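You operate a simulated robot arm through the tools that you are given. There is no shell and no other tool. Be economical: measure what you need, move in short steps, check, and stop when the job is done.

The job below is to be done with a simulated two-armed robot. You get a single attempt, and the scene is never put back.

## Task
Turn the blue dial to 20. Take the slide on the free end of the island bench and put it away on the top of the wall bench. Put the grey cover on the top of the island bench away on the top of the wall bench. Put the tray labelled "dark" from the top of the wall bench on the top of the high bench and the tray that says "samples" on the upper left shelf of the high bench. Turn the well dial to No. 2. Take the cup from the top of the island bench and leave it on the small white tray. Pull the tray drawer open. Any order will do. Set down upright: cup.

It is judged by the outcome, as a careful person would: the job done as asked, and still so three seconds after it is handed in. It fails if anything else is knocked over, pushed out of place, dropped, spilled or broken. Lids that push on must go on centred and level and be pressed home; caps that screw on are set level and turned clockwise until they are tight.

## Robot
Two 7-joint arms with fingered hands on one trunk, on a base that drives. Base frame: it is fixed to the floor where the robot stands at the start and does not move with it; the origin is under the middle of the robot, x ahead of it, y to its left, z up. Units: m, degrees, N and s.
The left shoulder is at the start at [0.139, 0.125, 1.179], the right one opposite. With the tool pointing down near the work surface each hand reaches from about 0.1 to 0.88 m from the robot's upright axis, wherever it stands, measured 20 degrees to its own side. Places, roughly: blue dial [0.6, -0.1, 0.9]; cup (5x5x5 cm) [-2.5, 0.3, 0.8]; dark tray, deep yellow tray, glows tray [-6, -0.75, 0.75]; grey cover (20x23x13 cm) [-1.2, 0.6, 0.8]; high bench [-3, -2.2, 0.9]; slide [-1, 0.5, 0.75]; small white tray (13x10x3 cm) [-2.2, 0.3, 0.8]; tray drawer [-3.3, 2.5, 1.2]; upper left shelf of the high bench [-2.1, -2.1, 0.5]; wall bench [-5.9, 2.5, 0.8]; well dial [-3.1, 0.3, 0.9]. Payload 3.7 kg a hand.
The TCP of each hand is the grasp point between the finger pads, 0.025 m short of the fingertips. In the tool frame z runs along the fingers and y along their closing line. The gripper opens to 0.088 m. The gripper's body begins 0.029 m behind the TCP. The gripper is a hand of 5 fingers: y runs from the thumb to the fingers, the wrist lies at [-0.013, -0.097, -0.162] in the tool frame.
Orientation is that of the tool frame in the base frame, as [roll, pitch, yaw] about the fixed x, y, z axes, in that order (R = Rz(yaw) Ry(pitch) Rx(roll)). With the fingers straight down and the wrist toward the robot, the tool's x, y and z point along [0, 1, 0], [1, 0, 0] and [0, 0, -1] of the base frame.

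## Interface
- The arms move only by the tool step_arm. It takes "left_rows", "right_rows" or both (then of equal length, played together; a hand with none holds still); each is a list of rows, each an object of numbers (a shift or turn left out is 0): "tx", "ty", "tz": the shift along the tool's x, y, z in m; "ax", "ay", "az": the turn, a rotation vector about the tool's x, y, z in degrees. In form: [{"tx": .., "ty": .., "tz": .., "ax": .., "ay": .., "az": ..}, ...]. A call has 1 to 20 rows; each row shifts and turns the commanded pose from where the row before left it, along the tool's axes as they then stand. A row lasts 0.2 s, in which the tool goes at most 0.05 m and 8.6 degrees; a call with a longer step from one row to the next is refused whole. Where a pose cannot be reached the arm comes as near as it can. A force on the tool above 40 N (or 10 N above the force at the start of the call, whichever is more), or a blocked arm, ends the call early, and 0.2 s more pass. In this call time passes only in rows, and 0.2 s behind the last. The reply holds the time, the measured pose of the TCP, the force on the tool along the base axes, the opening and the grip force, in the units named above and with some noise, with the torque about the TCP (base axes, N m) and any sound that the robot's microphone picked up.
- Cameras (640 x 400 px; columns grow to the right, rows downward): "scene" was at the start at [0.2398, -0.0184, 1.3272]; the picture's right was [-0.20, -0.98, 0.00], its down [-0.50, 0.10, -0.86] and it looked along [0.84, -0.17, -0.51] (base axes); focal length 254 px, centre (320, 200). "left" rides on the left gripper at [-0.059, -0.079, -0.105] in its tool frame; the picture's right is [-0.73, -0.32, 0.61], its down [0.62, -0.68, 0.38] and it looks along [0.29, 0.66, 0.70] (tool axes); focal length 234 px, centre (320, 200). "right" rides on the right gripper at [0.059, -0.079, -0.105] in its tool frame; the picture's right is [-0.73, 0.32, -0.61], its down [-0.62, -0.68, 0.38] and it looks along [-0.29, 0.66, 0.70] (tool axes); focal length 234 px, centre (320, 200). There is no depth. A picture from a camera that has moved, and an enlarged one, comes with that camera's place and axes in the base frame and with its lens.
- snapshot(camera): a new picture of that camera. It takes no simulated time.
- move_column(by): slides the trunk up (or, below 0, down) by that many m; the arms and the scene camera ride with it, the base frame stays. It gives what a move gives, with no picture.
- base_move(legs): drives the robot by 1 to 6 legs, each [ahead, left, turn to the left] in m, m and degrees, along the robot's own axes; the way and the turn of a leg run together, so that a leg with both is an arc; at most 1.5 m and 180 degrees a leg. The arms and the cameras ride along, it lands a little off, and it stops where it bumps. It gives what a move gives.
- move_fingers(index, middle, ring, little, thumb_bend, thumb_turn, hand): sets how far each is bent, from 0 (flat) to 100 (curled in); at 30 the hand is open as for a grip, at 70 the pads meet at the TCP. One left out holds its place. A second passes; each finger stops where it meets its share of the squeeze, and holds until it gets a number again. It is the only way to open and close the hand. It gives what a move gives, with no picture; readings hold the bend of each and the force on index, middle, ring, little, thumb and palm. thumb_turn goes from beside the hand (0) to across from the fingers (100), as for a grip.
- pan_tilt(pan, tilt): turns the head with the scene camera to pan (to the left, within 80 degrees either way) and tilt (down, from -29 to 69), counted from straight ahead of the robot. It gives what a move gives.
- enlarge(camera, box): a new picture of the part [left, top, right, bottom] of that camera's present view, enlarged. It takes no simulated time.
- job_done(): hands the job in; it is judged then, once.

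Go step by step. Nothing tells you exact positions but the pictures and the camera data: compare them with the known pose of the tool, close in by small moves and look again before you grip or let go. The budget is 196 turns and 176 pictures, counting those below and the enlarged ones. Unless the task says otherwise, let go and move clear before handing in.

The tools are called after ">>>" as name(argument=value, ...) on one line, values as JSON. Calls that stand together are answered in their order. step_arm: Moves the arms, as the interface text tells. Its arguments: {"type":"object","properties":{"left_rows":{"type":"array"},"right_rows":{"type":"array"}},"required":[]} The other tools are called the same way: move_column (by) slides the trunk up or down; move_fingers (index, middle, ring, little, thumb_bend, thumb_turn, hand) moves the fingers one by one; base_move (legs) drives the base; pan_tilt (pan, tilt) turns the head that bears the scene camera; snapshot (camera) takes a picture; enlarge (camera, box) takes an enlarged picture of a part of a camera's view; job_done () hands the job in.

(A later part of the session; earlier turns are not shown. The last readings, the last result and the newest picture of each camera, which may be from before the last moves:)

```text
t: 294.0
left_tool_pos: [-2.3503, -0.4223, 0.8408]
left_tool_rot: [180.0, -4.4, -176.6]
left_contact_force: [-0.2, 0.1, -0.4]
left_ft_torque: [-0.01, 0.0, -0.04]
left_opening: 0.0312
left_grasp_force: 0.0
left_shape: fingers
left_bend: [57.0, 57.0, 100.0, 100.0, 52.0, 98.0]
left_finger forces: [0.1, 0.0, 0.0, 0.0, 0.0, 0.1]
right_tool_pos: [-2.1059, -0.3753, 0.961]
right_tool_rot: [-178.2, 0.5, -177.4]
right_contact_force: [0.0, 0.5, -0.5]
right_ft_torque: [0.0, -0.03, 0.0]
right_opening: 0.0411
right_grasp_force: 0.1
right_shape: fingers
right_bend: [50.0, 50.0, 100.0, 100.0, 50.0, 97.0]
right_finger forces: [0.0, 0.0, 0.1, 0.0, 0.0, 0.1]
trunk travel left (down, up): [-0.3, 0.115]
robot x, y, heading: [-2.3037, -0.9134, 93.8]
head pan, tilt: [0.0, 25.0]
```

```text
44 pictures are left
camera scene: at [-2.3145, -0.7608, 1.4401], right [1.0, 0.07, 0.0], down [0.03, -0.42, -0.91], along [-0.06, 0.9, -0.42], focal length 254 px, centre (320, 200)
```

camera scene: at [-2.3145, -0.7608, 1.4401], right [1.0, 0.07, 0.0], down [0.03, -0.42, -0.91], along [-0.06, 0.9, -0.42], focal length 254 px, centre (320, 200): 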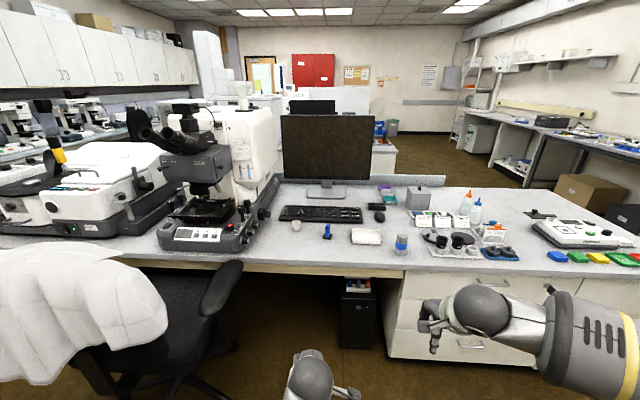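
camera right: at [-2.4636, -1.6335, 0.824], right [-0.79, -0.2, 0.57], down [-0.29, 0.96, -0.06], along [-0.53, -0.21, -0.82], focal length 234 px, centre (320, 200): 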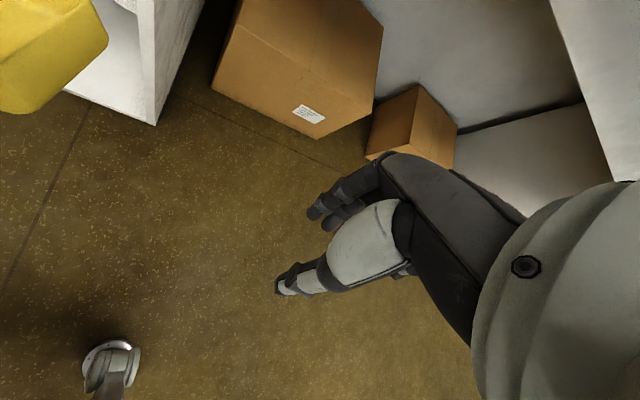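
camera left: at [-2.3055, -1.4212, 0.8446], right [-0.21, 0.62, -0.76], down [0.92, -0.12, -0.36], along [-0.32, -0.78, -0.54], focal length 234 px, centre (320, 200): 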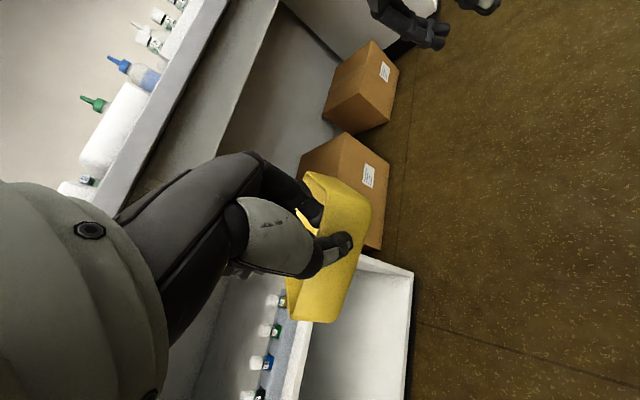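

I see the island from the south: cup and small white tray in the middle, chair with coat on the left. Enlarging the key areas.

>>> enlarge(camera="scene", box=[270, 180, 430, 280])

>>> enlarge(camera="scene", box=[20, 130, 270, 270])

```text
4.00 times, centred on (350, 230) of scene
camera zoom: at [-2.3145, -0.7608, 1.4401], right [1.0, 0.07, 0.0], down [0.03, -0.42, -0.91], along [-0.06, 0.9, -0.42], focal length 1015 px, centre (200, 80)
```

zoom: 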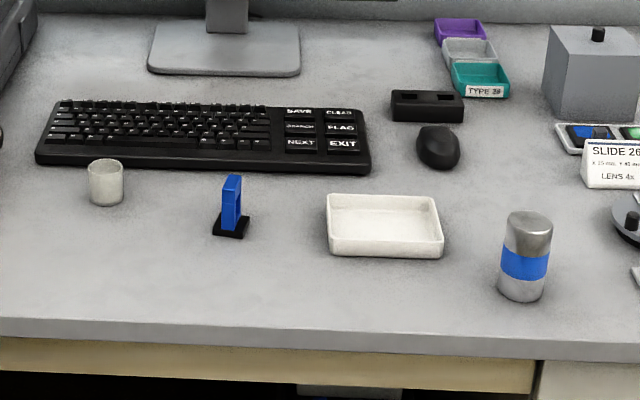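

```text
2.56 times, centred on (145, 200) of scene
camera zoom: at [-2.3145, -0.7608, 1.4401], right [1.0, 0.07, 0.0], down [0.03, -0.42, -0.91], along [-0.06, 0.9, -0.42], focal length 650 px, centre (768, 200)
```

zoom: 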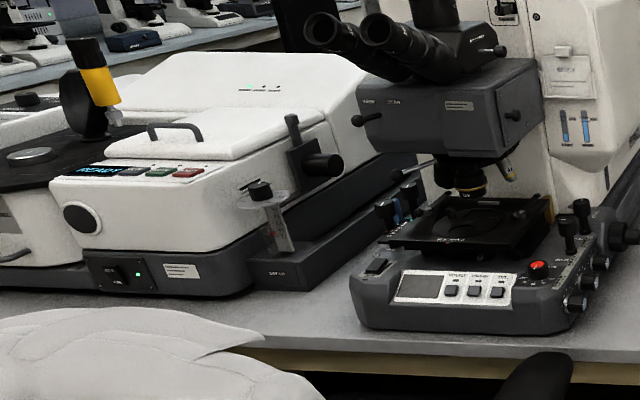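

Cup at about [-2.51, 0.33], white tray [-2.16, 0.26]; front edge y≈0.07. I raise the trunk and drive to the edge between them.

>>> move_column(by=0.1)

>>> base_move(legs=[[0, 0, -3.8], [0.52, 0.07, 0]])

>>> pan_tilt(pan=10, tilt=40)

>>> snapshot(camera="scene")

```text
t: 295.3
left_tool_pos: [-2.3875, -0.4149, 0.9361]
left_tool_rot: [179.2, -8.7, -176.1]
left_contact_force: [0.9, 0.2, -0.1]
left_ft_torque: [0.01, 0.02, 0.01]
left_opening: 0.0314
left_grasp_force: 0.1
left_shape: fingers
left_bend: [57.0, 57.0, 100.0, 100.0, 52.0, 98.0]
left_finger forces: [0.0, 0.0, 0.1, 0.1, 0.0, 0.0]
right_tool_pos: [-2.105, -0.3748, 1.0595]
right_tool_rot: [-178.2, 0.5, -177.4]
right_contact_force: [1.1, 0.5, 0.4]
right_ft_torque: [-0.01, -0.02, -0.02]
right_opening: 0.0411
right_grasp_force: 0.0
right_shape: fingers
right_bend: [50.0, 50.0, 100.0, 100.0, 50.0, 97.0]
right_finger forces: [0.0, 0.0, 0.0, 0.0, 0.0, 0.0]
trunk travel left (down, up): [-0.4, 0.015]
robot x, y, heading: [-2.3046, -0.9174, 93.7]
head pan, tilt: [0.0, 25.0]
```

```text
t: 298.9
left_tool_pos: [-2.4192, 0.1273, 0.9349]
left_tool_rot: [179.4, -8.6, 179.9]
left_contact_force: [-0.5, 0.2, 0.4]
left_ft_torque: [0.0, 0.02, -0.02]
left_opening: 0.0319
left_grasp_force: 0.1
left_shape: fingers
left_bend: [57.0, 57.0, 100.0, 100.0, 52.0, 98.0]
left_finger forces: [0.0, 0.1, 0.0, 0.0, 0.0, 0.0]
right_tool_pos: [-2.1337, 0.1497, 1.06]
right_tool_rot: [-178.1, 0.4, 178.5]
right_contact_force: [0.0, 0.8, 0.1]
right_ft_torque: [0.0, 0.0, -0.03]
right_opening: 0.0412
right_grasp_force: 0.1
right_shape: fingers
right_bend: [50.0, 50.0, 100.0, 100.0, 50.0, 97.0]
right_finger forces: [0.0, 0.0, 0.1, 0.1, 0.1, 0.1]
trunk travel left (down, up): [-0.4, 0.015]
robot x, y, heading: [-2.3668, -0.3765, 89.8]
head pan, tilt: [0.0, 25.0]
```

```text
t: 299.6
left_tool_pos: [-2.4199, 0.1266, 0.9347]
left_tool_rot: [179.3, -8.7, 179.8]
left_contact_force: [-0.3, -1.1, -0.9]
left_ft_torque: [0.02, 0.0, 0.0]
left_opening: 0.0315
left_grasp_force: 0.1
left_shape: fingers
left_bend: [57.0, 57.0, 100.0, 100.0, 52.0, 98.0]
left_finger forces: [0.0, 0.0, 0.1, 0.1, 0.1, 0.1]
right_tool_pos: [-2.1336, 0.1496, 1.0608]
right_tool_rot: [-178.2, 0.5, 178.5]
right_contact_force: [-0.1, 0.7, 0.5]
right_ft_torque: [-0.03, 0.04, 0.01]
right_opening: 0.0415
right_grasp_force: 0.0
right_shape: fingers
right_bend: [50.0, 50.0, 100.0, 100.0, 50.0, 97.0]
right_finger forces: [0.0, 0.1, 0.0, 0.1, 0.0, 0.0]
trunk travel left (down, up): [-0.4, 0.015]
robot x, y, heading: [-2.3683, -0.3793, 89.7]
head pan, tilt: [10.0, 40.0]
```

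```text
41 pictures are left
camera scene: at [-2.3852, -0.2538, 1.5185], right [0.99, 0.17, 0.0], down [0.11, -0.63, -0.77], along [-0.13, 0.76, -0.64], focal length 254 px, centre (320, 200)
```

scene: 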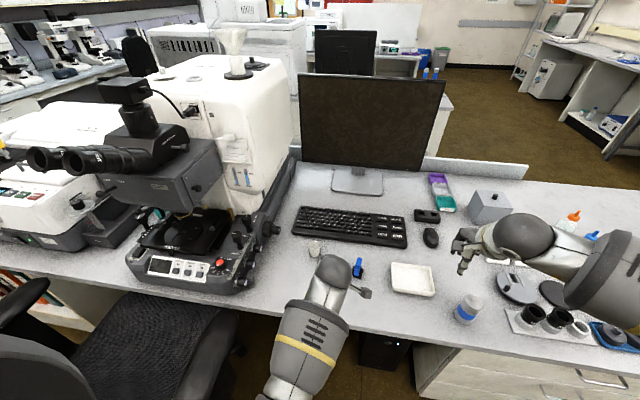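

The cup is at [-2.509, 0.34], near the left hand. I straighten and open the left hand and bring it above the cup.

>>> move_fingers(hand="left", index=30, middle=30, ring=30, little=30, thumb_bend=30)

>>> step_arm(left_rows=[{"tz": -0.02, "ty": 0.02}, {"tx": 0.015, "ty": 0.035}, {"tx": 0.015, "ty": 0.035}, {"tx": 0.015, "ty": 0.035, "ay": -3}, {"tx": 0.015, "ty": 0.035, "ay": -3}, {"tx": 0.015, "ty": 0.03, "ay": -3}, {"tx": 0.012, "ty": 0.02}])

>>> snapshot(camera="left")

```text
t: 300.6
left_tool_pos: [-2.4197, 0.1265, 0.9346]
left_tool_rot: [179.3, -8.7, 179.8]
left_contact_force: [0.4, 0.6, 0.1]
left_ft_torque: [-0.01, -0.01, -0.02]
left_opening: 0.0844
left_grasp_force: 0.1
left_shape: fingers
left_bend: [30.0, 30.0, 30.0, 30.0, 30.0, 98.0]
left_finger forces: [0.1, 0.0, 0.1, 0.0, 0.1, 0.0]
right_tool_pos: [-2.1339, 0.1497, 1.0601]
right_tool_rot: [-178.1, 0.3, 178.5]
right_contact_force: [0.8, -0.1, -0.5]
right_ft_torque: [0.0, 0.04, 0.0]
right_opening: 0.0411
right_grasp_force: 0.1
right_shape: fingers
right_bend: [50.0, 50.0, 100.0, 100.0, 50.0, 97.0]
right_finger forces: [0.0, 0.0, 0.1, 0.1, 0.0, 0.1]
trunk travel left (down, up): [-0.4, 0.015]
robot x, y, heading: [-2.3743, -0.3755, 89.6]
head pan, tilt: [10.0, 40.0]
```

```text
t: 302.2
left_tool_pos: [-2.5011, 0.337, 0.9617]
left_tool_rot: [179.4, 0.4, 179.7]
left_contact_force: [0.3, -0.1, -0.6]
left_ft_torque: [0.0, 0.02, 0.0]
left_opening: 0.0846
left_grasp_force: 0.1
left_shape: fingers
left_bend: [30.0, 30.0, 30.0, 30.0, 30.0, 98.0]
left_finger forces: [0.0, 0.1, 0.0, 0.1, 0.1, 0.1]
right_tool_pos: [-2.135, 0.1499, 1.0607]
right_tool_rot: [-178.2, 0.4, 178.5]
right_contact_force: [0.1, -0.4, -0.5]
right_ft_torque: [-0.01, -0.03, 0.02]
right_opening: 0.0413
right_grasp_force: 0.0
right_shape: fingers
right_bend: [50.0, 50.0, 100.0, 100.0, 50.0, 97.0]
right_finger forces: [0.0, 0.1, 0.0, 0.0, 0.0, 0.0]
trunk travel left (down, up): [-0.4, 0.015]
robot x, y, heading: [-2.3721, -0.3759, 89.7]
head pan, tilt: [10.0, 40.0]
```

```text
40 pictures are left
camera left: at [-2.4444, 0.2562, 1.0671], right [0.73, -0.32, -0.61], down [-0.62, -0.67, -0.4], along [-0.28, 0.67, -0.69], focal length 234 px, centre (320, 200)
```

left: 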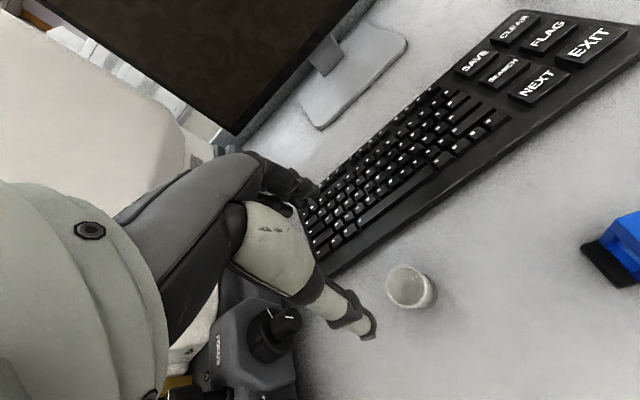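

Cup rim centre ≈[-2.499, 0.337], right under the tool. Descend and close.

>>> step_arm(left_rows=[{"tz": 0.045}, {"tz": 0.045}, {"tz": 0.045}, {"tz": 0.025}, {"tz": 0.012}])

>>> move_fingers(hand="left", index=56, middle=56, thumb_bend=56)

>>> snapshot(camera="left")

```text
t: 303.4
left_tool_pos: [-2.4997, 0.2898, 0.8483]
left_tool_rot: [179.4, 0.4, 179.8]
left_contact_force: [-0.4, -0.9, 0.8]
left_ft_torque: [-0.01, 0.0, -0.01]
left_opening: 0.0845
left_grasp_force: 0.1
left_shape: fingers
left_bend: [30.0, 30.0, 30.0, 30.0, 30.0, 98.0]
left_finger forces: [0.0, 0.0, 0.0, 0.1, 0.0, 0.0]
left hand out of reach, approached as far as the arm can: row 2, 3, 4, 5
right_tool_pos: [-2.1335, 0.1491, 1.0599]
right_tool_rot: [-178.2, 0.3, 178.5]
right_contact_force: [-0.9, -0.3, -0.2]
right_ft_torque: [0.01, -0.04, 0.04]
right_opening: 0.0409
right_grasp_force: 0.0
right_shape: fingers
right_bend: [50.0, 50.0, 100.0, 100.0, 50.0, 97.0]
right_finger forces: [0.0, 0.0, 0.0, 0.0, 0.1, 0.1]
trunk travel left (down, up): [-0.4, 0.015]
robot x, y, heading: [-2.3693, -0.3782, 89.8]
head pan, tilt: [10.0, 40.0]
```

```text
t: 304.4
left_tool_pos: [-2.4987, 0.2908, 0.8474]
left_tool_rot: [179.3, 0.5, 179.6]
left_contact_force: [-0.1, -0.4, -0.9]
left_ft_torque: [-0.02, 0.01, 0.0]
left_opening: 0.029
left_grasp_force: 0.1
left_shape: fingers
left_bend: [56.0, 56.0, 30.0, 30.0, 56.0, 98.0]
left_finger forces: [0.0, 0.0, 0.0, 0.0, 0.0, 0.0]
right_tool_pos: [-2.1332, 0.1492, 1.06]
right_tool_rot: [-178.1, 0.4, 178.6]
right_contact_force: [0.0, -0.2, 0.3]
right_ft_torque: [0.0, 0.05, -0.01]
right_opening: 0.041
right_grasp_force: 0.0
right_shape: fingers
right_bend: [50.0, 50.0, 100.0, 100.0, 50.0, 97.0]
right_finger forces: [0.1, 0.1, 0.0, 0.0, 0.1, 0.1]
trunk travel left (down, up): [-0.4, 0.015]
robot x, y, heading: [-2.3735, -0.3768, 89.6]
head pan, tilt: [10.0, 40.0]
```

```text
39 pictures are left
camera left: at [-2.4423, 0.2102, 0.9518], right [0.73, -0.32, -0.61], down [-0.63, -0.67, -0.4], along [-0.28, 0.67, -0.69], focal length 234 px, centre (320, 200)
```

left: 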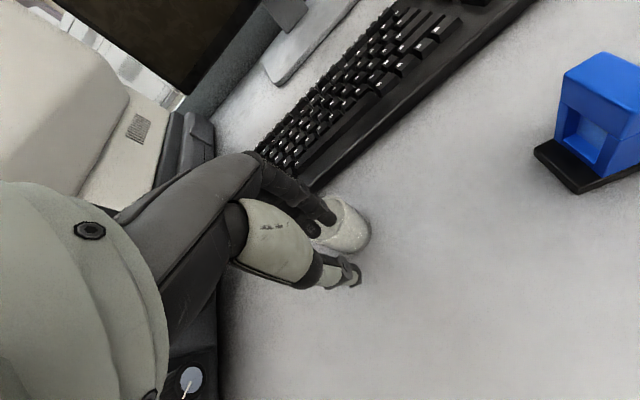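

The raised trunk limited reach. I reopen, rise, and lower the trunk by 20 cm.

>>> move_fingers(hand="left", index=30, middle=30, thumb_bend=30)

>>> step_arm(left_rows=[{"tz": -0.04}, {"tz": -0.04}, {"tz": -0.04}, {"tz": -0.04}, {"tz": -0.03}], right_rows=[{"tz": -0.02}, {"tz": -0.02}, {"tz": -0.02}, {"tz": -0.02}, {"tz": -0.02}])

>>> move_column(by=-0.17)

```text
t: 305.4
left_tool_pos: [-2.5004, 0.2909, 0.8477]
left_tool_rot: [179.3, 0.5, 179.6]
left_contact_force: [0.2, -0.3, 0.4]
left_ft_torque: [0.0, -0.01, 0.01]
left_opening: 0.0844
left_grasp_force: 0.0
left_shape: fingers
left_bend: [30.0, 30.0, 30.0, 30.0, 30.0, 98.0]
left_finger forces: [0.0, 0.0, 0.0, 0.1, 0.0, 0.0]
right_tool_pos: [-2.1348, 0.1493, 1.0604]
right_tool_rot: [-178.2, 0.3, 178.5]
right_contact_force: [0.8, -0.1, -0.7]
right_ft_torque: [0.01, -0.03, -0.03]
right_opening: 0.0413
right_grasp_force: 0.0
right_shape: fingers
right_bend: [50.0, 50.0, 100.0, 100.0, 50.0, 97.0]
right_finger forces: [0.0, 0.0, 0.1, 0.0, 0.0, 0.1]
trunk travel left (down, up): [-0.4, 0.015]
robot x, y, heading: [-2.3721, -0.3747, 89.8]
head pan, tilt: [10.0, 40.0]
```

```text
t: 306.6
left_tool_pos: [-2.496, 0.3695, 0.9981]
left_tool_rot: [179.5, 0.5, 179.7]
left_contact_force: [-0.8, -0.2, -0.8]
left_ft_torque: [0.03, 0.01, -0.01]
left_opening: 0.0846
left_grasp_force: 0.0
left_shape: fingers
left_bend: [30.0, 30.0, 30.0, 30.0, 30.0, 98.0]
left_finger forces: [0.0, 0.0, 0.0, 0.0, 0.0, 0.1]
left hand out of reach, approached as far as the arm can: row 1, 2, 3, 4, 5
right_tool_pos: [-2.1347, 0.1506, 1.1613]
right_tool_rot: [-178.2, 0.4, 178.5]
right_contact_force: [-0.3, 1.0, -0.4]
right_ft_torque: [0.01, 0.01, 0.01]
right_opening: 0.0411
right_grasp_force: 0.1
right_shape: fingers
right_bend: [50.0, 50.0, 100.0, 100.0, 50.0, 97.0]
right_finger forces: [0.0, 0.0, 0.1, 0.1, 0.1, 0.1]
trunk travel left (down, up): [-0.4, 0.015]
robot x, y, heading: [-2.3702, -0.3748, 89.8]
head pan, tilt: [10.0, 40.0]
```

```text
t: 308.0
left_tool_pos: [-2.4949, 0.3704, 0.8078]
left_tool_rot: [-176.6, 0.4, 179.8]
left_contact_force: [-0.1, -2.0, 14.5]
left_ft_torque: [0.61, 0.18, 0.02]
left_opening: 0.0851
left_grasp_force: 7.2
left_shape: fingers
left_bend: [30.0, 30.0, 30.0, 30.0, 30.0, 97.0]
left_finger forces: [0.0, 14.5, 0.0, 0.0, 0.0, 0.0]
right_tool_pos: [-2.1336, 0.1521, 1.0243]
right_tool_rot: [-177.4, 0.5, 178.7]
right_contact_force: [0.7, -0.3, 0.2]
right_ft_torque: [-0.03, 0.0, -0.02]
right_opening: 0.041
right_grasp_force: 0.0
right_shape: fingers
right_bend: [50.0, 50.0, 100.0, 100.0, 50.0, 97.0]
right_finger forces: [0.0, 0.0, 0.0, 0.1, 0.0, 0.0]
trunk travel left (down, up): [-0.271, 0.144]
robot x, y, heading: [-2.3709, -0.3786, 89.7]
head pan, tilt: [10.0, 40.0]
stopped: the force on the tool passed its limit at 61 N (the readings are from after the stop); the commanded pose is now the measured one
```

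The hand came down onto something. I raise it at once and look.

>>> step_arm(left_rows=[{"tz": -0.02}, {"tz": -0.03}, {"tz": -0.03}])

>>> snapshot(camera="left")

```text
t: 308.8
left_tool_pos: [-2.493, 0.3984, 0.8754]
left_tool_rot: [-175.8, 0.5, 179.7]
left_contact_force: [0.0, 0.5, 0.1]
left_ft_torque: [0.01, 0.02, 0.03]
left_opening: 0.0848
left_grasp_force: 0.1
left_shape: fingers
left_bend: [30.0, 30.0, 30.0, 30.0, 30.0, 97.0]
left_finger forces: [0.0, 0.1, 0.0, 0.0, 0.1, 0.1]
left hand out of reach, approached as far as the arm can: row 1, 2, 3
right_tool_pos: [-2.1333, 0.1532, 1.0225]
right_tool_rot: [-177.2, 0.5, 178.5]
right_contact_force: [0.9, -0.4, 0.3]
right_ft_torque: [0.04, 0.01, 0.01]
right_opening: 0.0411
right_grasp_force: 0.1
right_shape: fingers
right_bend: [50.0, 50.0, 100.0, 100.0, 50.0, 97.0]
right_finger forces: [0.1, 0.0, 0.1, 0.1, 0.1, 0.1]
trunk travel left (down, up): [-0.271, 0.144]
robot x, y, heading: [-2.3695, -0.3744, 89.5]
head pan, tilt: [10.0, 40.0]
```

```text
38 pictures are left
camera left: at [-2.4357, 0.3262, 0.9866], right [0.73, -0.37, -0.58], down [-0.62, -0.7, -0.34], along [-0.28, 0.61, -0.74], focal length 234 px, centre (320, 200)
```

left: 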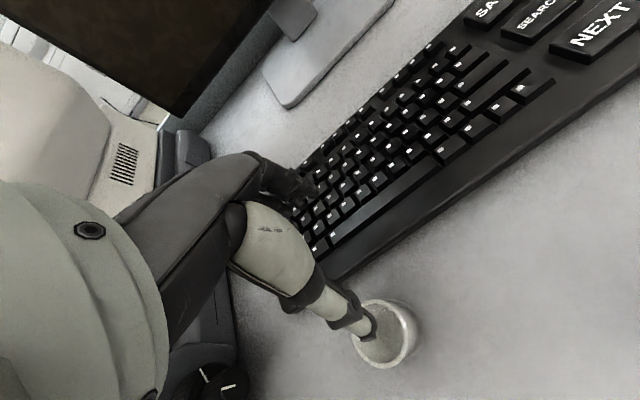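

Cup and keyboard are unharmed; the arm is at its reach limit. I pull the hand back and move the base 8 cm closer.

>>> step_arm(left_rows=[{"ty": -0.03}, {"ty": -0.04}, {"ty": -0.04}, {"ty": -0.03}])

>>> base_move(legs=[[0.08, 0, 0]])

```text
t: 309.8
left_tool_pos: [-2.4764, 0.382, 0.8406]
left_tool_rot: [-176.0, 0.4, 179.6]
left_contact_force: [-0.4, -0.1, -0.5]
left_ft_torque: [-0.01, 0.0, -0.02]
left_opening: 0.0849
left_grasp_force: 0.1
left_shape: fingers
left_bend: [30.0, 30.0, 30.0, 30.0, 30.0, 97.0]
left_finger forces: [0.1, 0.1, 0.0, 0.0, 0.0, 0.0]
left hand out of reach, approached as far as the arm can: row 1, 2, 3, 4
right_tool_pos: [-2.1346, 0.1539, 1.0235]
right_tool_rot: [-177.3, 0.5, 178.6]
right_contact_force: [-0.3, -0.1, 0.7]
right_ft_torque: [-0.05, 0.02, -0.02]
right_opening: 0.0409
right_grasp_force: 0.0
right_shape: fingers
right_bend: [50.0, 50.0, 100.0, 100.0, 50.0, 97.0]
right_finger forces: [0.0, 0.0, 0.0, 0.1, 0.1, 0.0]
trunk travel left (down, up): [-0.271, 0.144]
robot x, y, heading: [-2.3713, -0.3773, 89.5]
head pan, tilt: [10.0, 40.0]
```

```text
t: 310.9
left_tool_pos: [-2.4762, 0.4593, 0.8394]
left_tool_rot: [-176.0, 0.6, 179.7]
left_contact_force: [-0.2, 0.6, 0.4]
left_ft_torque: [-0.01, -0.03, 0.0]
left_opening: 0.0852
left_grasp_force: 0.1
left_shape: fingers
left_bend: [30.0, 30.0, 30.0, 30.0, 30.0, 97.0]
left_finger forces: [0.0, 0.1, 0.1, 0.1, 0.0, 0.1]
right_tool_pos: [-2.1338, 0.2308, 1.0242]
right_tool_rot: [-177.3, 0.5, 178.5]
right_contact_force: [-0.6, -0.5, -0.4]
right_ft_torque: [-0.06, 0.01, -0.01]
right_opening: 0.0412
right_grasp_force: 0.2
right_shape: fingers
right_bend: [50.0, 50.0, 100.0, 100.0, 50.0, 97.0]
right_finger forces: [0.0, 0.0, 0.1, 0.0, 0.0, 0.0]
trunk travel left (down, up): [-0.271, 0.144]
robot x, y, heading: [-2.3743, -0.3003, 89.6]
head pan, tilt: [10.0, 40.0]
```

The left arm is in an awkward fold. I first try lifting it clear, to use the right hand instead.

>>> step_arm(left_rows=[{"tz": -0.03}, {"tz": -0.03}, {"tz": -0.03}, {"tz": -0.03}, {"tz": -0.03}])

>>> snapshot(camera="scene")

```text
t: 312.1
left_tool_pos: [-2.4721, 0.499, 0.9818]
left_tool_rot: [-176.1, 0.5, 179.7]
left_contact_force: [0.2, -0.4, -0.1]
left_ft_torque: [-0.01, 0.0, 0.03]
left_opening: 0.0853
left_grasp_force: 0.2
left_shape: fingers
left_bend: [30.0, 30.0, 30.0, 30.0, 30.0, 97.0]
left_finger forces: [0.1, 0.0, 0.0, 0.1, 0.0, 0.0]
left hand out of reach, approached as far as the arm can: row 1, 2, 3, 4
right_tool_pos: [-2.1329, 0.2296, 1.0246]
right_tool_rot: [-177.3, 0.5, 178.6]
right_contact_force: [-0.2, -0.7, 0.4]
right_ft_torque: [-0.03, 0.01, -0.01]
right_opening: 0.0413
right_grasp_force: 0.0
right_shape: fingers
right_bend: [50.0, 50.0, 100.0, 100.0, 50.0, 97.0]
right_finger forces: [0.1, 0.1, 0.0, 0.0, 0.0, 0.0]
trunk travel left (down, up): [-0.271, 0.144]
robot x, y, heading: [-2.3681, -0.3001, 89.9]
head pan, tilt: [10.0, 40.0]
```

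```text
37 pictures are left
camera scene: at [-2.3844, -0.1332, 1.3875], right [0.99, 0.17, 0.0], down [0.11, -0.63, -0.77], along [-0.13, 0.76, -0.64], focal length 254 px, centre (320, 200)
```

scene: 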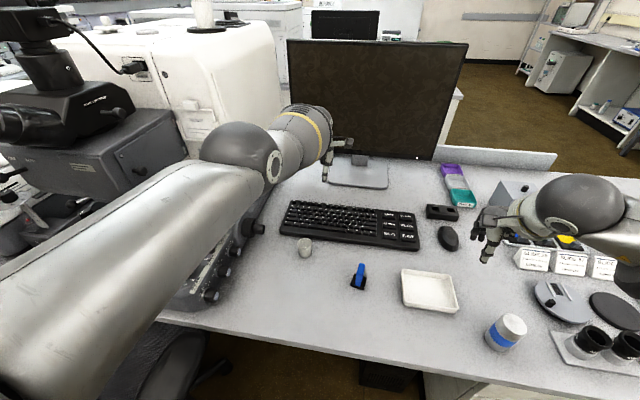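

The left arm is stretched out beside the microscope. I pull it back toward me and to the right.

>>> step_arm(left_rows=[{"tx": -0.02, "ty": -0.03}, {"tx": -0.02, "ty": -0.04}, {"tx": -0.02, "ty": -0.04}, {"tx": -0.02, "ty": -0.04}, {"tx": -0.02, "ty": -0.04}])

```text
t: 313.2
left_tool_pos: [-2.3351, 0.4644, 0.9681]
left_tool_rot: [-175.9, 0.5, 179.7]
left_contact_force: [0.5, 0.2, -0.7]
left_ft_torque: [-0.01, -0.01, 0.02]
left_opening: 0.0847
left_grasp_force: 0.0
left_shape: fingers
left_bend: [30.0, 30.0, 30.0, 30.0, 30.0, 97.0]
left_finger forces: [0.1, 0.0, 0.0, 0.0, 0.1, 0.1]
left hand out of reach, approached as far as the arm can: row 1, 2, 3, 4, 5
right_tool_pos: [-2.1337, 0.2315, 1.024]
right_tool_rot: [-177.3, 0.4, 178.6]
right_contact_force: [0.9, -0.7, -0.4]
right_ft_torque: [-0.01, -0.02, -0.01]
right_opening: 0.0414
right_grasp_force: 0.1
right_shape: fingers
right_bend: [50.0, 50.0, 100.0, 100.0, 50.0, 97.0]
right_finger forces: [0.0, 0.0, 0.0, 0.0, 0.0, 0.1]
trunk travel left (down, up): [-0.271, 0.144]
robot x, y, heading: [-2.3739, -0.2992, 89.8]
head pan, tilt: [10.0, 40.0]
```

The elbow seems locked straight. I try changing wrist pitch together with pulling in to break out of it.

>>> step_arm(left_rows=[{"ax": -8, "ty": -0.04}, {"ax": -8, "ty": -0.04}, {"ax": -8, "ty": -0.04}, {"az": 8, "ty": -0.04}, {"az": 8, "ty": -0.04}, {"az": 8, "ty": -0.04}])

```text
t: 314.6
left_tool_pos: [-2.2676, 0.4414, 0.8482]
left_tool_rot: [161.4, -7.6, 156.8]
left_contact_force: [-0.3, 0.9, -0.2]
left_ft_torque: [0.01, 0.0, 0.02]
left_opening: 0.0849
left_grasp_force: 0.1
left_shape: fingers
left_bend: [30.0, 30.0, 30.0, 30.0, 30.0, 98.0]
left_finger forces: [0.0, 0.0, 0.0, 0.0, 0.1, 0.0]
left hand out of reach, approached as far as the arm can: row 1, 2, 3, 4, 5, 6
right_tool_pos: [-2.1339, 0.2294, 1.0249]
right_tool_rot: [-177.2, 0.4, 178.5]
right_contact_force: [0.5, 0.9, 1.0]
right_ft_torque: [0.02, -0.03, 0.0]
right_opening: 0.0412
right_grasp_force: 0.1
right_shape: fingers
right_bend: [50.0, 50.0, 100.0, 100.0, 50.0, 97.0]
right_finger forces: [0.1, 0.1, 0.1, 0.1, 0.0, 0.1]
trunk travel left (down, up): [-0.271, 0.144]
robot x, y, heading: [-2.371, -0.2997, 89.8]
head pan, tilt: [10.0, 40.0]
```

I back away from the bench to free space, then work the left arm out of its locked posture.

>>> step_arm(left_rows=[{"tz": -0.04}, {"tz": -0.04}, {"tz": -0.04}])

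>>> base_move(legs=[[-0.6, 0, 0]])

>>> step_arm(left_rows=[{"tz": -0.045}, {"tz": -0.045}, {"tz": -0.045}, {"tz": -0.045}, {"tz": -0.045}, {"ty": -0.045}, {"ty": -0.045}, {"ty": -0.045}, {"ty": -0.045}, {"ty": -0.045}, {"ty": -0.045}])

>>> snapshot(camera="right")

```text
t: 315.4
left_tool_pos: [-2.2282, 0.4593, 0.9298]
left_tool_rot: [162.3, 5.2, 161.3]
left_contact_force: [0.7, -0.1, -0.8]
left_ft_torque: [0.02, 0.0, -0.03]
left_opening: 0.0849
left_grasp_force: 0.0
left_shape: fingers
left_bend: [30.0, 30.0, 30.0, 30.0, 30.0, 98.0]
left_finger forces: [0.0, 0.1, 0.1, 0.0, 0.1, 0.1]
left hand out of reach, approached as far as the arm can: row 1, 2, 3
right_tool_pos: [-2.1332, 0.2289, 1.0245]
right_tool_rot: [-177.3, 0.5, 178.5]
right_contact_force: [0.0, 0.2, 0.4]
right_ft_torque: [0.02, 0.02, 0.0]
right_opening: 0.0412
right_grasp_force: 0.2
right_shape: fingers
right_bend: [50.0, 50.0, 100.0, 100.0, 50.0, 97.0]
right_finger forces: [0.0, 0.0, 0.0, 0.0, 0.1, 0.0]
trunk travel left (down, up): [-0.271, 0.144]
robot x, y, heading: [-2.3728, -0.2986, 89.5]
head pan, tilt: [10.0, 40.0]
```

```text
t: 318.9
left_tool_pos: [-2.2433, -0.1431, 0.9273]
left_tool_rot: [161.4, -7.6, 156.7]
left_contact_force: [0.3, -0.7, -0.2]
left_ft_torque: [-0.03, -0.03, -0.01]
left_opening: 0.0848
left_grasp_force: 0.1
left_shape: fingers
left_bend: [30.0, 30.0, 30.0, 30.0, 30.0, 98.0]
left_finger forces: [0.0, 0.1, 0.0, 0.1, 0.0, 0.0]
right_tool_pos: [-2.1363, -0.3781, 1.025]
right_tool_rot: [-177.2, 0.5, 178.1]
right_contact_force: [-0.2, -0.7, -0.4]
right_ft_torque: [0.04, 0.03, -0.01]
right_opening: 0.0413
right_grasp_force: 0.1
right_shape: fingers
right_bend: [50.0, 50.0, 100.0, 100.0, 50.0, 97.0]
right_finger forces: [0.0, 0.1, 0.0, 0.1, 0.1, 0.0]
trunk travel left (down, up): [-0.271, 0.144]
robot x, y, heading: [-2.3745, -0.9072, 89.4]
head pan, tilt: [10.0, 40.0]
```

```text
t: 321.3
left_tool_pos: [-2.2587, -0.1128, 1.0039]
left_tool_rot: [161.4, -7.5, 156.7]
left_contact_force: [-0.4, 0.7, 0.1]
left_ft_torque: [-0.03, 0.01, 0.0]
left_opening: 0.085
left_grasp_force: 0.0
left_shape: fingers
left_bend: [30.0, 30.0, 30.0, 30.0, 30.0, 98.0]
left_finger forces: [0.0, 0.0, 0.0, 0.0, 0.1, 0.0]
left hand out of reach, approached as far as the arm can: row 1, 2, 3, 4, 5, 6, 7, 8, 9, 10, 11
right_tool_pos: [-2.1361, -0.3773, 1.0236]
right_tool_rot: [-177.4, 0.5, 178.2]
right_contact_force: [-1.0, -1.1, 0.5]
right_ft_torque: [0.04, 0.0, 0.02]
right_opening: 0.0414
right_grasp_force: 0.2
right_shape: fingers
right_bend: [50.0, 50.0, 100.0, 100.0, 50.0, 97.0]
right_finger forces: [0.1, 0.1, 0.0, 0.0, 0.1, 0.0]
trunk travel left (down, up): [-0.271, 0.144]
robot x, y, heading: [-2.3772, -0.905, 89.3]
head pan, tilt: [10.0, 40.0]
```

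```text
36 pictures are left
camera right: at [-2.1976, -0.4492, 1.1313], right [0.73, 0.33, 0.6], down [0.6, -0.72, -0.35], along [0.32, 0.61, -0.72], focal length 234 px, centre (320, 200)
```

right: 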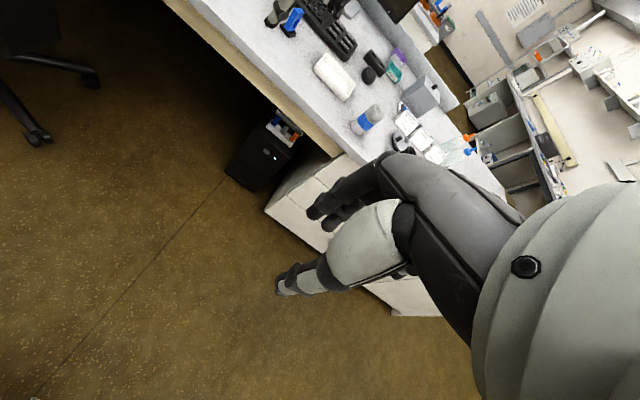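

The left arm stays straight. I swing it downward alongside the body, out of the way, which may also free the elbow.

>>> step_arm(left_rows=[{"tx": 0.015, "ty": -0.03, "tz": 0.035}, {"tx": 0.015, "ty": -0.03, "tz": 0.035}, {"tx": 0.015, "ty": -0.03, "tz": 0.035}, {"tx": 0.015, "ty": -0.03, "tz": 0.035}, {"tx": 0.015, "ty": -0.03, "tz": 0.035}, {"tx": 0.015, "ty": -0.03, "tz": 0.035}, {"tx": 0.015, "ty": -0.03, "tz": 0.035}, {"tx": 0.015, "ty": -0.03, "tz": 0.035}, {"tx": 0.015, "ty": -0.03, "tz": 0.035}, {"tx": 0.015, "ty": -0.03, "tz": 0.035}, {"tx": 0.015, "ty": -0.03, "tz": 0.035}, {"tx": 0.015, "ty": -0.03, "tz": 0.035}])

```text
t: 323.9
left_tool_pos: [-2.4647, -0.2723, 0.6439]
left_tool_rot: [161.3, -7.6, 156.6]
left_contact_force: [-0.4, 0.9, 0.9]
left_ft_torque: [-0.09, 0.01, -0.03]
left_opening: 0.0849
left_grasp_force: 0.0
left_shape: fingers
left_bend: [30.0, 30.0, 30.0, 30.0, 30.0, 98.0]
left_finger forces: [0.0, 0.0, 0.0, 0.0, 0.1, 0.0]
left hand out of reach, approached as far as the arm can: row 1, 2, 4, 5, 6, 7, 8, 9, 10, 11, 12
right_tool_pos: [-2.1368, -0.3785, 1.0245]
right_tool_rot: [-177.3, 0.5, 178.3]
right_contact_force: [-0.2, 0.5, -0.4]
right_ft_torque: [0.02, -0.01, -0.01]
right_opening: 0.0411
right_grasp_force: 0.0
right_shape: fingers
right_bend: [50.0, 50.0, 100.0, 100.0, 50.0, 97.0]
right_finger forces: [0.1, 0.0, 0.0, 0.1, 0.1, 0.1]
trunk travel left (down, up): [-0.271, 0.144]
robot x, y, heading: [-2.3762, -0.9041, 89.3]
head pan, tilt: [10.0, 40.0]
```

>>> step_arm(left_rows=[{"ty": -0.04, "tz": 0.01}, {"ty": -0.04, "tz": 0.01}, {"ty": -0.04, "tz": 0.01}, {"ty": -0.04}, {"ty": -0.04}, {"ty": -0.04}, {"ty": -0.04, "tz": -0.02}, {"ty": -0.03, "tz": -0.03}, {"tz": -0.04}, {"tz": -0.04}, {"tz": -0.04}, {"tz": -0.04}])

```text
t: 326.5
left_tool_pos: [-2.5884, -0.5951, 0.7149]
left_tool_rot: [161.5, -7.4, 156.6]
left_contact_force: [0.0, -1.0, -0.2]
left_ft_torque: [-0.03, 0.0, 0.0]
left_opening: 0.0848
left_grasp_force: 0.0
left_shape: fingers
left_bend: [30.0, 30.0, 30.0, 30.0, 30.0, 98.0]
left_finger forces: [0.0, 0.0, 0.1, 0.0, 0.0, 0.0]
right_tool_pos: [-2.135, -0.379, 1.0232]
right_tool_rot: [-177.4, 0.4, 178.1]
right_contact_force: [-0.6, 1.1, -0.7]
right_ft_torque: [0.03, 0.02, 0.01]
right_opening: 0.0413
right_grasp_force: 0.0
right_shape: fingers
right_bend: [50.0, 50.0, 100.0, 100.0, 50.0, 97.0]
right_finger forces: [0.0, 0.0, 0.0, 0.0, 0.0, 0.0]
trunk travel left (down, up): [-0.271, 0.144]
robot x, y, heading: [-2.3732, -0.9091, 88.9]
head pan, tilt: [10.0, 40.0]
```

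The left arm is free again. I restore its orientation and raise it to a normal pose.

>>> step_arm(left_rows=[{"az": -7.4, "tz": -0.03}, {"az": -7.4, "tz": -0.03}, {"az": -7.4, "tz": -0.03}, {"ax": 6, "tz": -0.03}, {"ax": 6, "tz": -0.03}, {"ax": 6, "tz": -0.03, "ty": 0.02}, {"tz": -0.03, "ty": 0.03}, {"tz": -0.03, "ty": 0.03}, {"tz": -0.03, "ty": 0.03}, {"tz": -0.03, "ty": 0.03}, {"tz": -0.03, "ty": 0.02}])

```text
t: 328.9
left_tool_pos: [-2.5965, -0.4695, 1.0019]
left_tool_rot: [178.0, 0.0, 177.6]
left_contact_force: [-0.1, -0.6, -0.4]
left_ft_torque: [-0.03, 0.02, -0.01]
left_opening: 0.085
left_grasp_force: 0.0
left_shape: fingers
left_bend: [30.0, 30.0, 30.0, 30.0, 30.0, 98.0]
left_finger forces: [0.0, 0.1, 0.0, 0.1, 0.1, 0.0]
left hand out of reach, approached as far as the arm can: row 6, 7, 8
right_tool_pos: [-2.1368, -0.3786, 1.0239]
right_tool_rot: [-177.3, 0.5, 178.2]
right_contact_force: [-0.6, 0.6, -0.4]
right_ft_torque: [0.01, 0.01, 0.01]
right_opening: 0.0413
right_grasp_force: 0.0
right_shape: fingers
right_bend: [50.0, 50.0, 100.0, 100.0, 50.0, 97.0]
right_finger forces: [0.0, 0.0, 0.0, 0.0, 0.0, 0.1]
trunk travel left (down, up): [-0.271, 0.144]
robot x, y, heading: [-2.3772, -0.9078, 89.3]
head pan, tilt: [10.0, 40.0]
```

Left arm is normal again. I shift the left hand inward, lower the trunk slightly and return to the bench.

>>> step_arm(left_rows=[{"tx": -0.025, "tz": -0.01}, {"tx": -0.025, "tz": -0.01}, {"tx": -0.025, "tz": -0.01}, {"tx": -0.025, "tz": -0.01}])

>>> base_move(legs=[[0.6, -0.02, 0.7]])

>>> move_column(by=-0.07)

>>> snapshot(camera="left")

```text
t: 329.9
left_tool_pos: [-2.4989, -0.4711, 1.0424]
left_tool_rot: [177.9, -0.1, 177.6]
left_contact_force: [1.0, 0.0, -0.5]
left_ft_torque: [0.02, -0.03, 0.02]
left_opening: 0.085
left_grasp_force: 0.0
left_shape: fingers
left_bend: [30.0, 30.0, 30.0, 30.0, 30.0, 98.0]
left_finger forces: [0.1, 0.1, 0.0, 0.0, 0.0, 0.0]
left hand out of reach, approached as far as the arm can: row 3
right_tool_pos: [-2.1372, -0.3792, 1.0243]
right_tool_rot: [-177.4, 0.6, 178.2]
right_contact_force: [-0.7, -0.7, 0.0]
right_ft_torque: [0.0, -0.02, -0.02]
right_opening: 0.0412
right_grasp_force: 0.1
right_shape: fingers
right_bend: [50.0, 50.0, 100.0, 100.0, 50.0, 97.0]
right_finger forces: [0.0, 0.0, 0.0, 0.0, 0.0, 0.0]
trunk travel left (down, up): [-0.271, 0.144]
robot x, y, heading: [-2.3796, -0.906, 89.5]
head pan, tilt: [10.0, 40.0]
```

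```text
t: 333.4
left_tool_pos: [-2.4753, 0.1464, 1.0426]
left_tool_rot: [178.0, -0.1, 178.0]
left_contact_force: [-0.3, 0.3, 0.8]
left_ft_torque: [0.0, 0.03, -0.01]
left_opening: 0.0853
left_grasp_force: 0.0
left_shape: fingers
left_bend: [30.0, 30.0, 30.0, 30.0, 30.0, 98.0]
left_finger forces: [0.1, 0.0, 0.0, 0.0, 0.1, 0.0]
right_tool_pos: [-2.1151, 0.2411, 1.0234]
right_tool_rot: [-177.4, 0.5, 178.7]
right_contact_force: [0.5, 0.4, -0.7]
right_ft_torque: [0.0, -0.01, 0.02]
right_opening: 0.0412
right_grasp_force: 0.1
right_shape: fingers
right_bend: [50.0, 50.0, 100.0, 100.0, 50.0, 97.0]
right_finger forces: [0.0, 0.1, 0.1, 0.0, 0.0, 0.1]
trunk travel left (down, up): [-0.271, 0.144]
robot x, y, heading: [-2.3502, -0.2887, 89.7]
head pan, tilt: [10.0, 40.0]
```

```text
t: 334.4
left_tool_pos: [-2.475, 0.1555, 0.913]
left_tool_rot: [-171.9, 0.1, 177.9]
left_contact_force: [-0.1, -0.8, -0.1]
left_ft_torque: [0.0, 0.01, 0.01]
left_opening: 0.0849
left_grasp_force: 0.1
left_shape: fingers
left_bend: [30.0, 30.0, 30.0, 30.0, 30.0, 98.0]
left_finger forces: [0.0, 0.0, 0.0, 0.1, 0.0, 0.0]
right_tool_pos: [-2.1144, 0.242, 0.9561]
right_tool_rot: [-177.4, 0.5, 178.6]
right_contact_force: [-0.1, -0.2, 0.1]
right_ft_torque: [0.01, -0.02, 0.01]
right_opening: 0.0412
right_grasp_force: 0.1
right_shape: fingers
right_bend: [50.0, 50.0, 100.0, 100.0, 50.0, 97.0]
right_finger forces: [0.1, 0.0, 0.0, 0.1, 0.1, 0.0]
trunk travel left (down, up): [-0.201, 0.214]
robot x, y, heading: [-2.3497, -0.2894, 89.8]
head pan, tilt: [10.0, 40.0]
```

```text
35 pictures are left
camera left: at [-2.4197, 0.0892, 1.028], right [0.71, -0.43, -0.55], down [-0.65, -0.71, -0.29], along [-0.27, 0.56, -0.78], focal length 234 px, centre (320, 200)
```

left: 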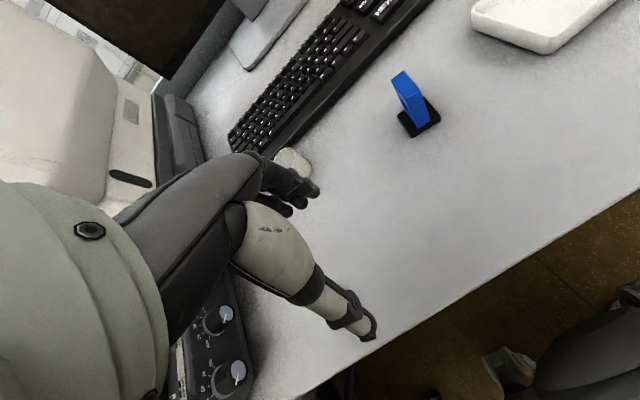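

I level the hand and move it over the cup.

>>> step_arm(left_rows=[{"ax": -4, "ty": 0.03, "tx": 0.005}, {"ax": -4, "ty": 0.03, "tx": 0.005}, {"ty": 0.03, "tx": 0.005}, {"ty": 0.03, "tx": 0.006}, {"ty": 0.03, "tx": 0.006}, {"ty": 0.025, "tx": 0.006}])

>>> snapshot(camera="left")

```text
t: 335.8
left_tool_pos: [-2.5012, 0.3298, 0.9044]
left_tool_rot: [-179.8, 0.2, 178.1]
left_contact_force: [0.7, -0.7, -0.3]
left_ft_torque: [0.05, 0.02, -0.01]
left_opening: 0.085
left_grasp_force: 0.0
left_shape: fingers
left_bend: [30.0, 30.0, 30.0, 30.0, 30.0, 98.0]
left_finger forces: [0.0, 0.0, 0.0, 0.0, 0.0, 0.1]
right_tool_pos: [-2.1159, 0.2428, 0.9532]
right_tool_rot: [-177.3, 0.5, 178.6]
right_contact_force: [0.3, -0.6, 0.7]
right_ft_torque: [-0.01, 0.01, 0.0]
right_opening: 0.0411
right_grasp_force: 0.0
right_shape: fingers
right_bend: [50.0, 50.0, 100.0, 100.0, 50.0, 97.0]
right_finger forces: [0.1, 0.0, 0.0, 0.1, 0.0, 0.1]
trunk travel left (down, up): [-0.201, 0.214]
robot x, y, heading: [-2.3524, -0.2928, 89.7]
head pan, tilt: [10.0, 40.0]
```

```text
34 pictures are left
camera left: at [-2.4466, 0.2495, 1.0091], right [0.72, -0.35, -0.6], down [-0.65, -0.66, -0.38], along [-0.26, 0.66, -0.7], focal length 234 px, centre (320, 200)
```

left: 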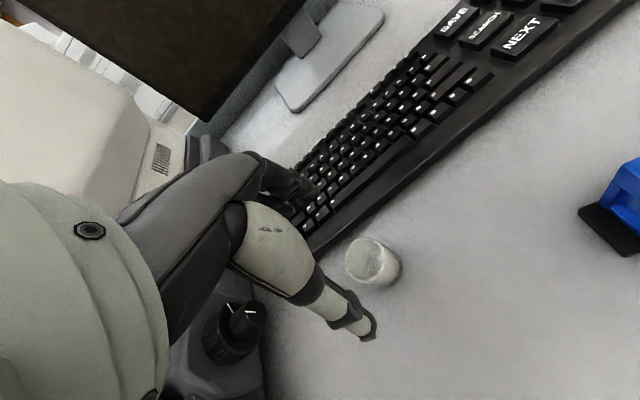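

Cup centre ≈[-2.509, 0.342]. I narrow the opening a bit to clear the keyboard, descend and close.

>>> move_fingers(hand="left", index=35, middle=35, ring=40, little=40, thumb_bend=35)

>>> step_arm(left_rows=[{"tx": 0.008, "ty": 0.011, "tz": 0.02}, {"tz": 0.03}, {"tz": 0.03}, {"tz": 0.025}, {"tz": 0.012}])

>>> snapshot(camera="left")

```text
t: 336.8
left_tool_pos: [-2.5028, 0.3301, 0.904]
left_tool_rot: [-179.9, 0.2, 178.0]
left_contact_force: [-0.3, -0.7, 0.0]
left_ft_torque: [0.01, 0.01, 0.0]
left_opening: 0.0749
left_grasp_force: 0.0
left_shape: fingers
left_bend: [35.0, 35.0, 40.0, 40.0, 35.0, 98.0]
left_finger forces: [0.0, 0.0, 0.0, 0.1, 0.1, 0.0]
right_tool_pos: [-2.1166, 0.2421, 0.9534]
right_tool_rot: [-177.3, 0.6, 178.6]
right_contact_force: [-0.1, -0.3, 0.6]
right_ft_torque: [-0.02, 0.01, -0.03]
right_opening: 0.0409
right_grasp_force: 0.0
right_shape: fingers
right_bend: [50.0, 50.0, 100.0, 100.0, 50.0, 97.0]
right_finger forces: [0.1, 0.0, 0.0, 0.0, 0.0, 0.0]
trunk travel left (down, up): [-0.201, 0.214]
robot x, y, heading: [-2.3533, -0.287, 89.7]
head pan, tilt: [10.0, 40.0]
```

```text
t: 338.0
left_tool_pos: [-2.51, 0.3422, 0.7871]
left_tool_rot: [-179.9, 0.3, 178.0]
left_contact_force: [0.9, -0.7, -0.2]
left_ft_torque: [0.02, 0.02, 0.02]
left_opening: 0.0746
left_grasp_force: 0.1
left_shape: fingers
left_bend: [35.0, 35.0, 40.0, 40.0, 35.0, 98.0]
left_finger forces: [0.1, 0.0, 0.0, 0.1, 0.1, 0.0]
right_tool_pos: [-2.115, 0.2415, 0.9541]
right_tool_rot: [-177.3, 0.5, 178.6]
right_contact_force: [-0.2, 0.6, -0.6]
right_ft_torque: [-0.01, 0.02, 0.02]
right_opening: 0.0412
right_grasp_force: 0.0
right_shape: fingers
right_bend: [50.0, 50.0, 100.0, 100.0, 50.0, 97.0]
right_finger forces: [0.1, 0.1, 0.0, 0.0, 0.0, 0.0]
trunk travel left (down, up): [-0.201, 0.214]
robot x, y, heading: [-2.3511, -0.2876, 89.4]
head pan, tilt: [10.0, 40.0]
```

```text
33 pictures are left
camera left: at [-2.4547, 0.2624, 0.8929], right [0.72, -0.35, -0.6], down [-0.65, -0.66, -0.38], along [-0.26, 0.66, -0.7], focal length 234 px, centre (320, 200)
```

left: 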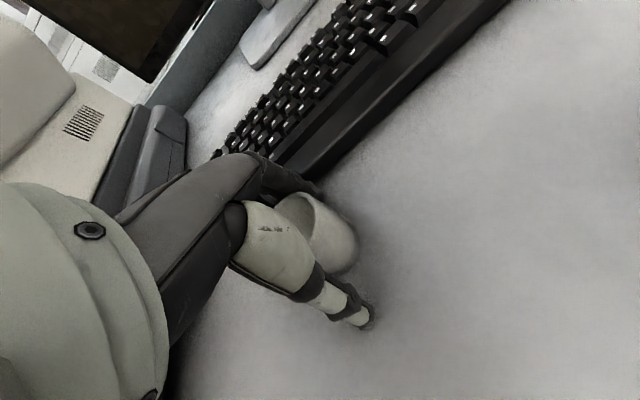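

The cup is between thumb and fingers. Close gently and lift.

>>> move_fingers(hand="left", index=56, middle=56, ring=50, thumb_bend=56)

>>> step_arm(left_rows=[{"tz": -0.015}, {"tz": -0.03}, {"tz": -0.035}, {"tz": -0.035}])

>>> snapshot(camera="left")

```text
t: 339.0
left_tool_pos: [-2.5104, 0.3422, 0.7896]
left_tool_rot: [-179.9, 0.2, 178.0]
left_contact_force: [-0.4, 3.2, 8.8]
left_ft_torque: [0.26, 0.06, -0.02]
left_opening: 0.0358
left_grasp_force: 6.1
left_shape: fingers
left_bend: [53.0, 52.0, 50.0, 40.0, 53.0, 97.0]
left_finger forces: [1.7, 8.6, 0.1, 0.0, 2.5, 0.0]
right_tool_pos: [-2.1148, 0.243, 0.955]
right_tool_rot: [-177.4, 0.5, 178.6]
right_contact_force: [0.5, -0.3, -0.4]
right_ft_torque: [0.01, 0.02, -0.04]
right_opening: 0.0411
right_grasp_force: 0.1
right_shape: fingers
right_bend: [50.0, 50.0, 100.0, 100.0, 50.0, 97.0]
right_finger forces: [0.0, 0.0, 0.0, 0.0, 0.1, 0.0]
trunk travel left (down, up): [-0.201, 0.214]
robot x, y, heading: [-2.3502, -0.2839, 89.4]
head pan, tilt: [10.0, 40.0]
```

```text
t: 340.0
left_tool_pos: [-2.5121, 0.3407, 0.9062]
left_tool_rot: [-179.8, 0.1, 178.0]
left_contact_force: [0.1, -0.7, 0.5]
left_ft_torque: [-0.04, 0.03, 0.02]
left_opening: 0.0353
left_grasp_force: 3.0
left_shape: fingers
left_bend: [53.0, 54.0, 50.0, 40.0, 53.0, 97.0]
left_finger forces: [1.3, 1.6, 0.0, 0.0, 3.0, 0.0]
right_tool_pos: [-2.1146, 0.2422, 0.9541]
right_tool_rot: [-177.3, 0.6, 178.6]
right_contact_force: [0.0, -0.2, 0.0]
right_ft_torque: [0.01, -0.03, 0.0]
right_opening: 0.0413
right_grasp_force: 0.0
right_shape: fingers
right_bend: [50.0, 50.0, 100.0, 100.0, 50.0, 97.0]
right_finger forces: [0.0, 0.0, 0.1, 0.0, 0.0, 0.0]
trunk travel left (down, up): [-0.201, 0.214]
robot x, y, heading: [-2.3512, -0.2867, 89.9]
head pan, tilt: [10.0, 40.0]
```

```text
32 pictures are left
camera left: at [-2.4561, 0.2598, 1.0106], right [0.72, -0.35, -0.6], down [-0.65, -0.66, -0.38], along [-0.26, 0.66, -0.7], focal length 234 px, centre (320, 200)
```

left: 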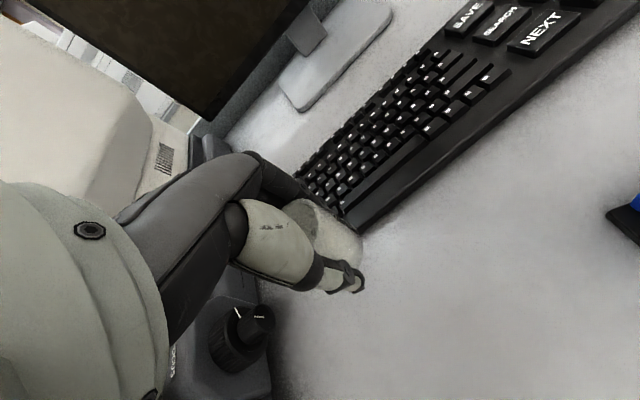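

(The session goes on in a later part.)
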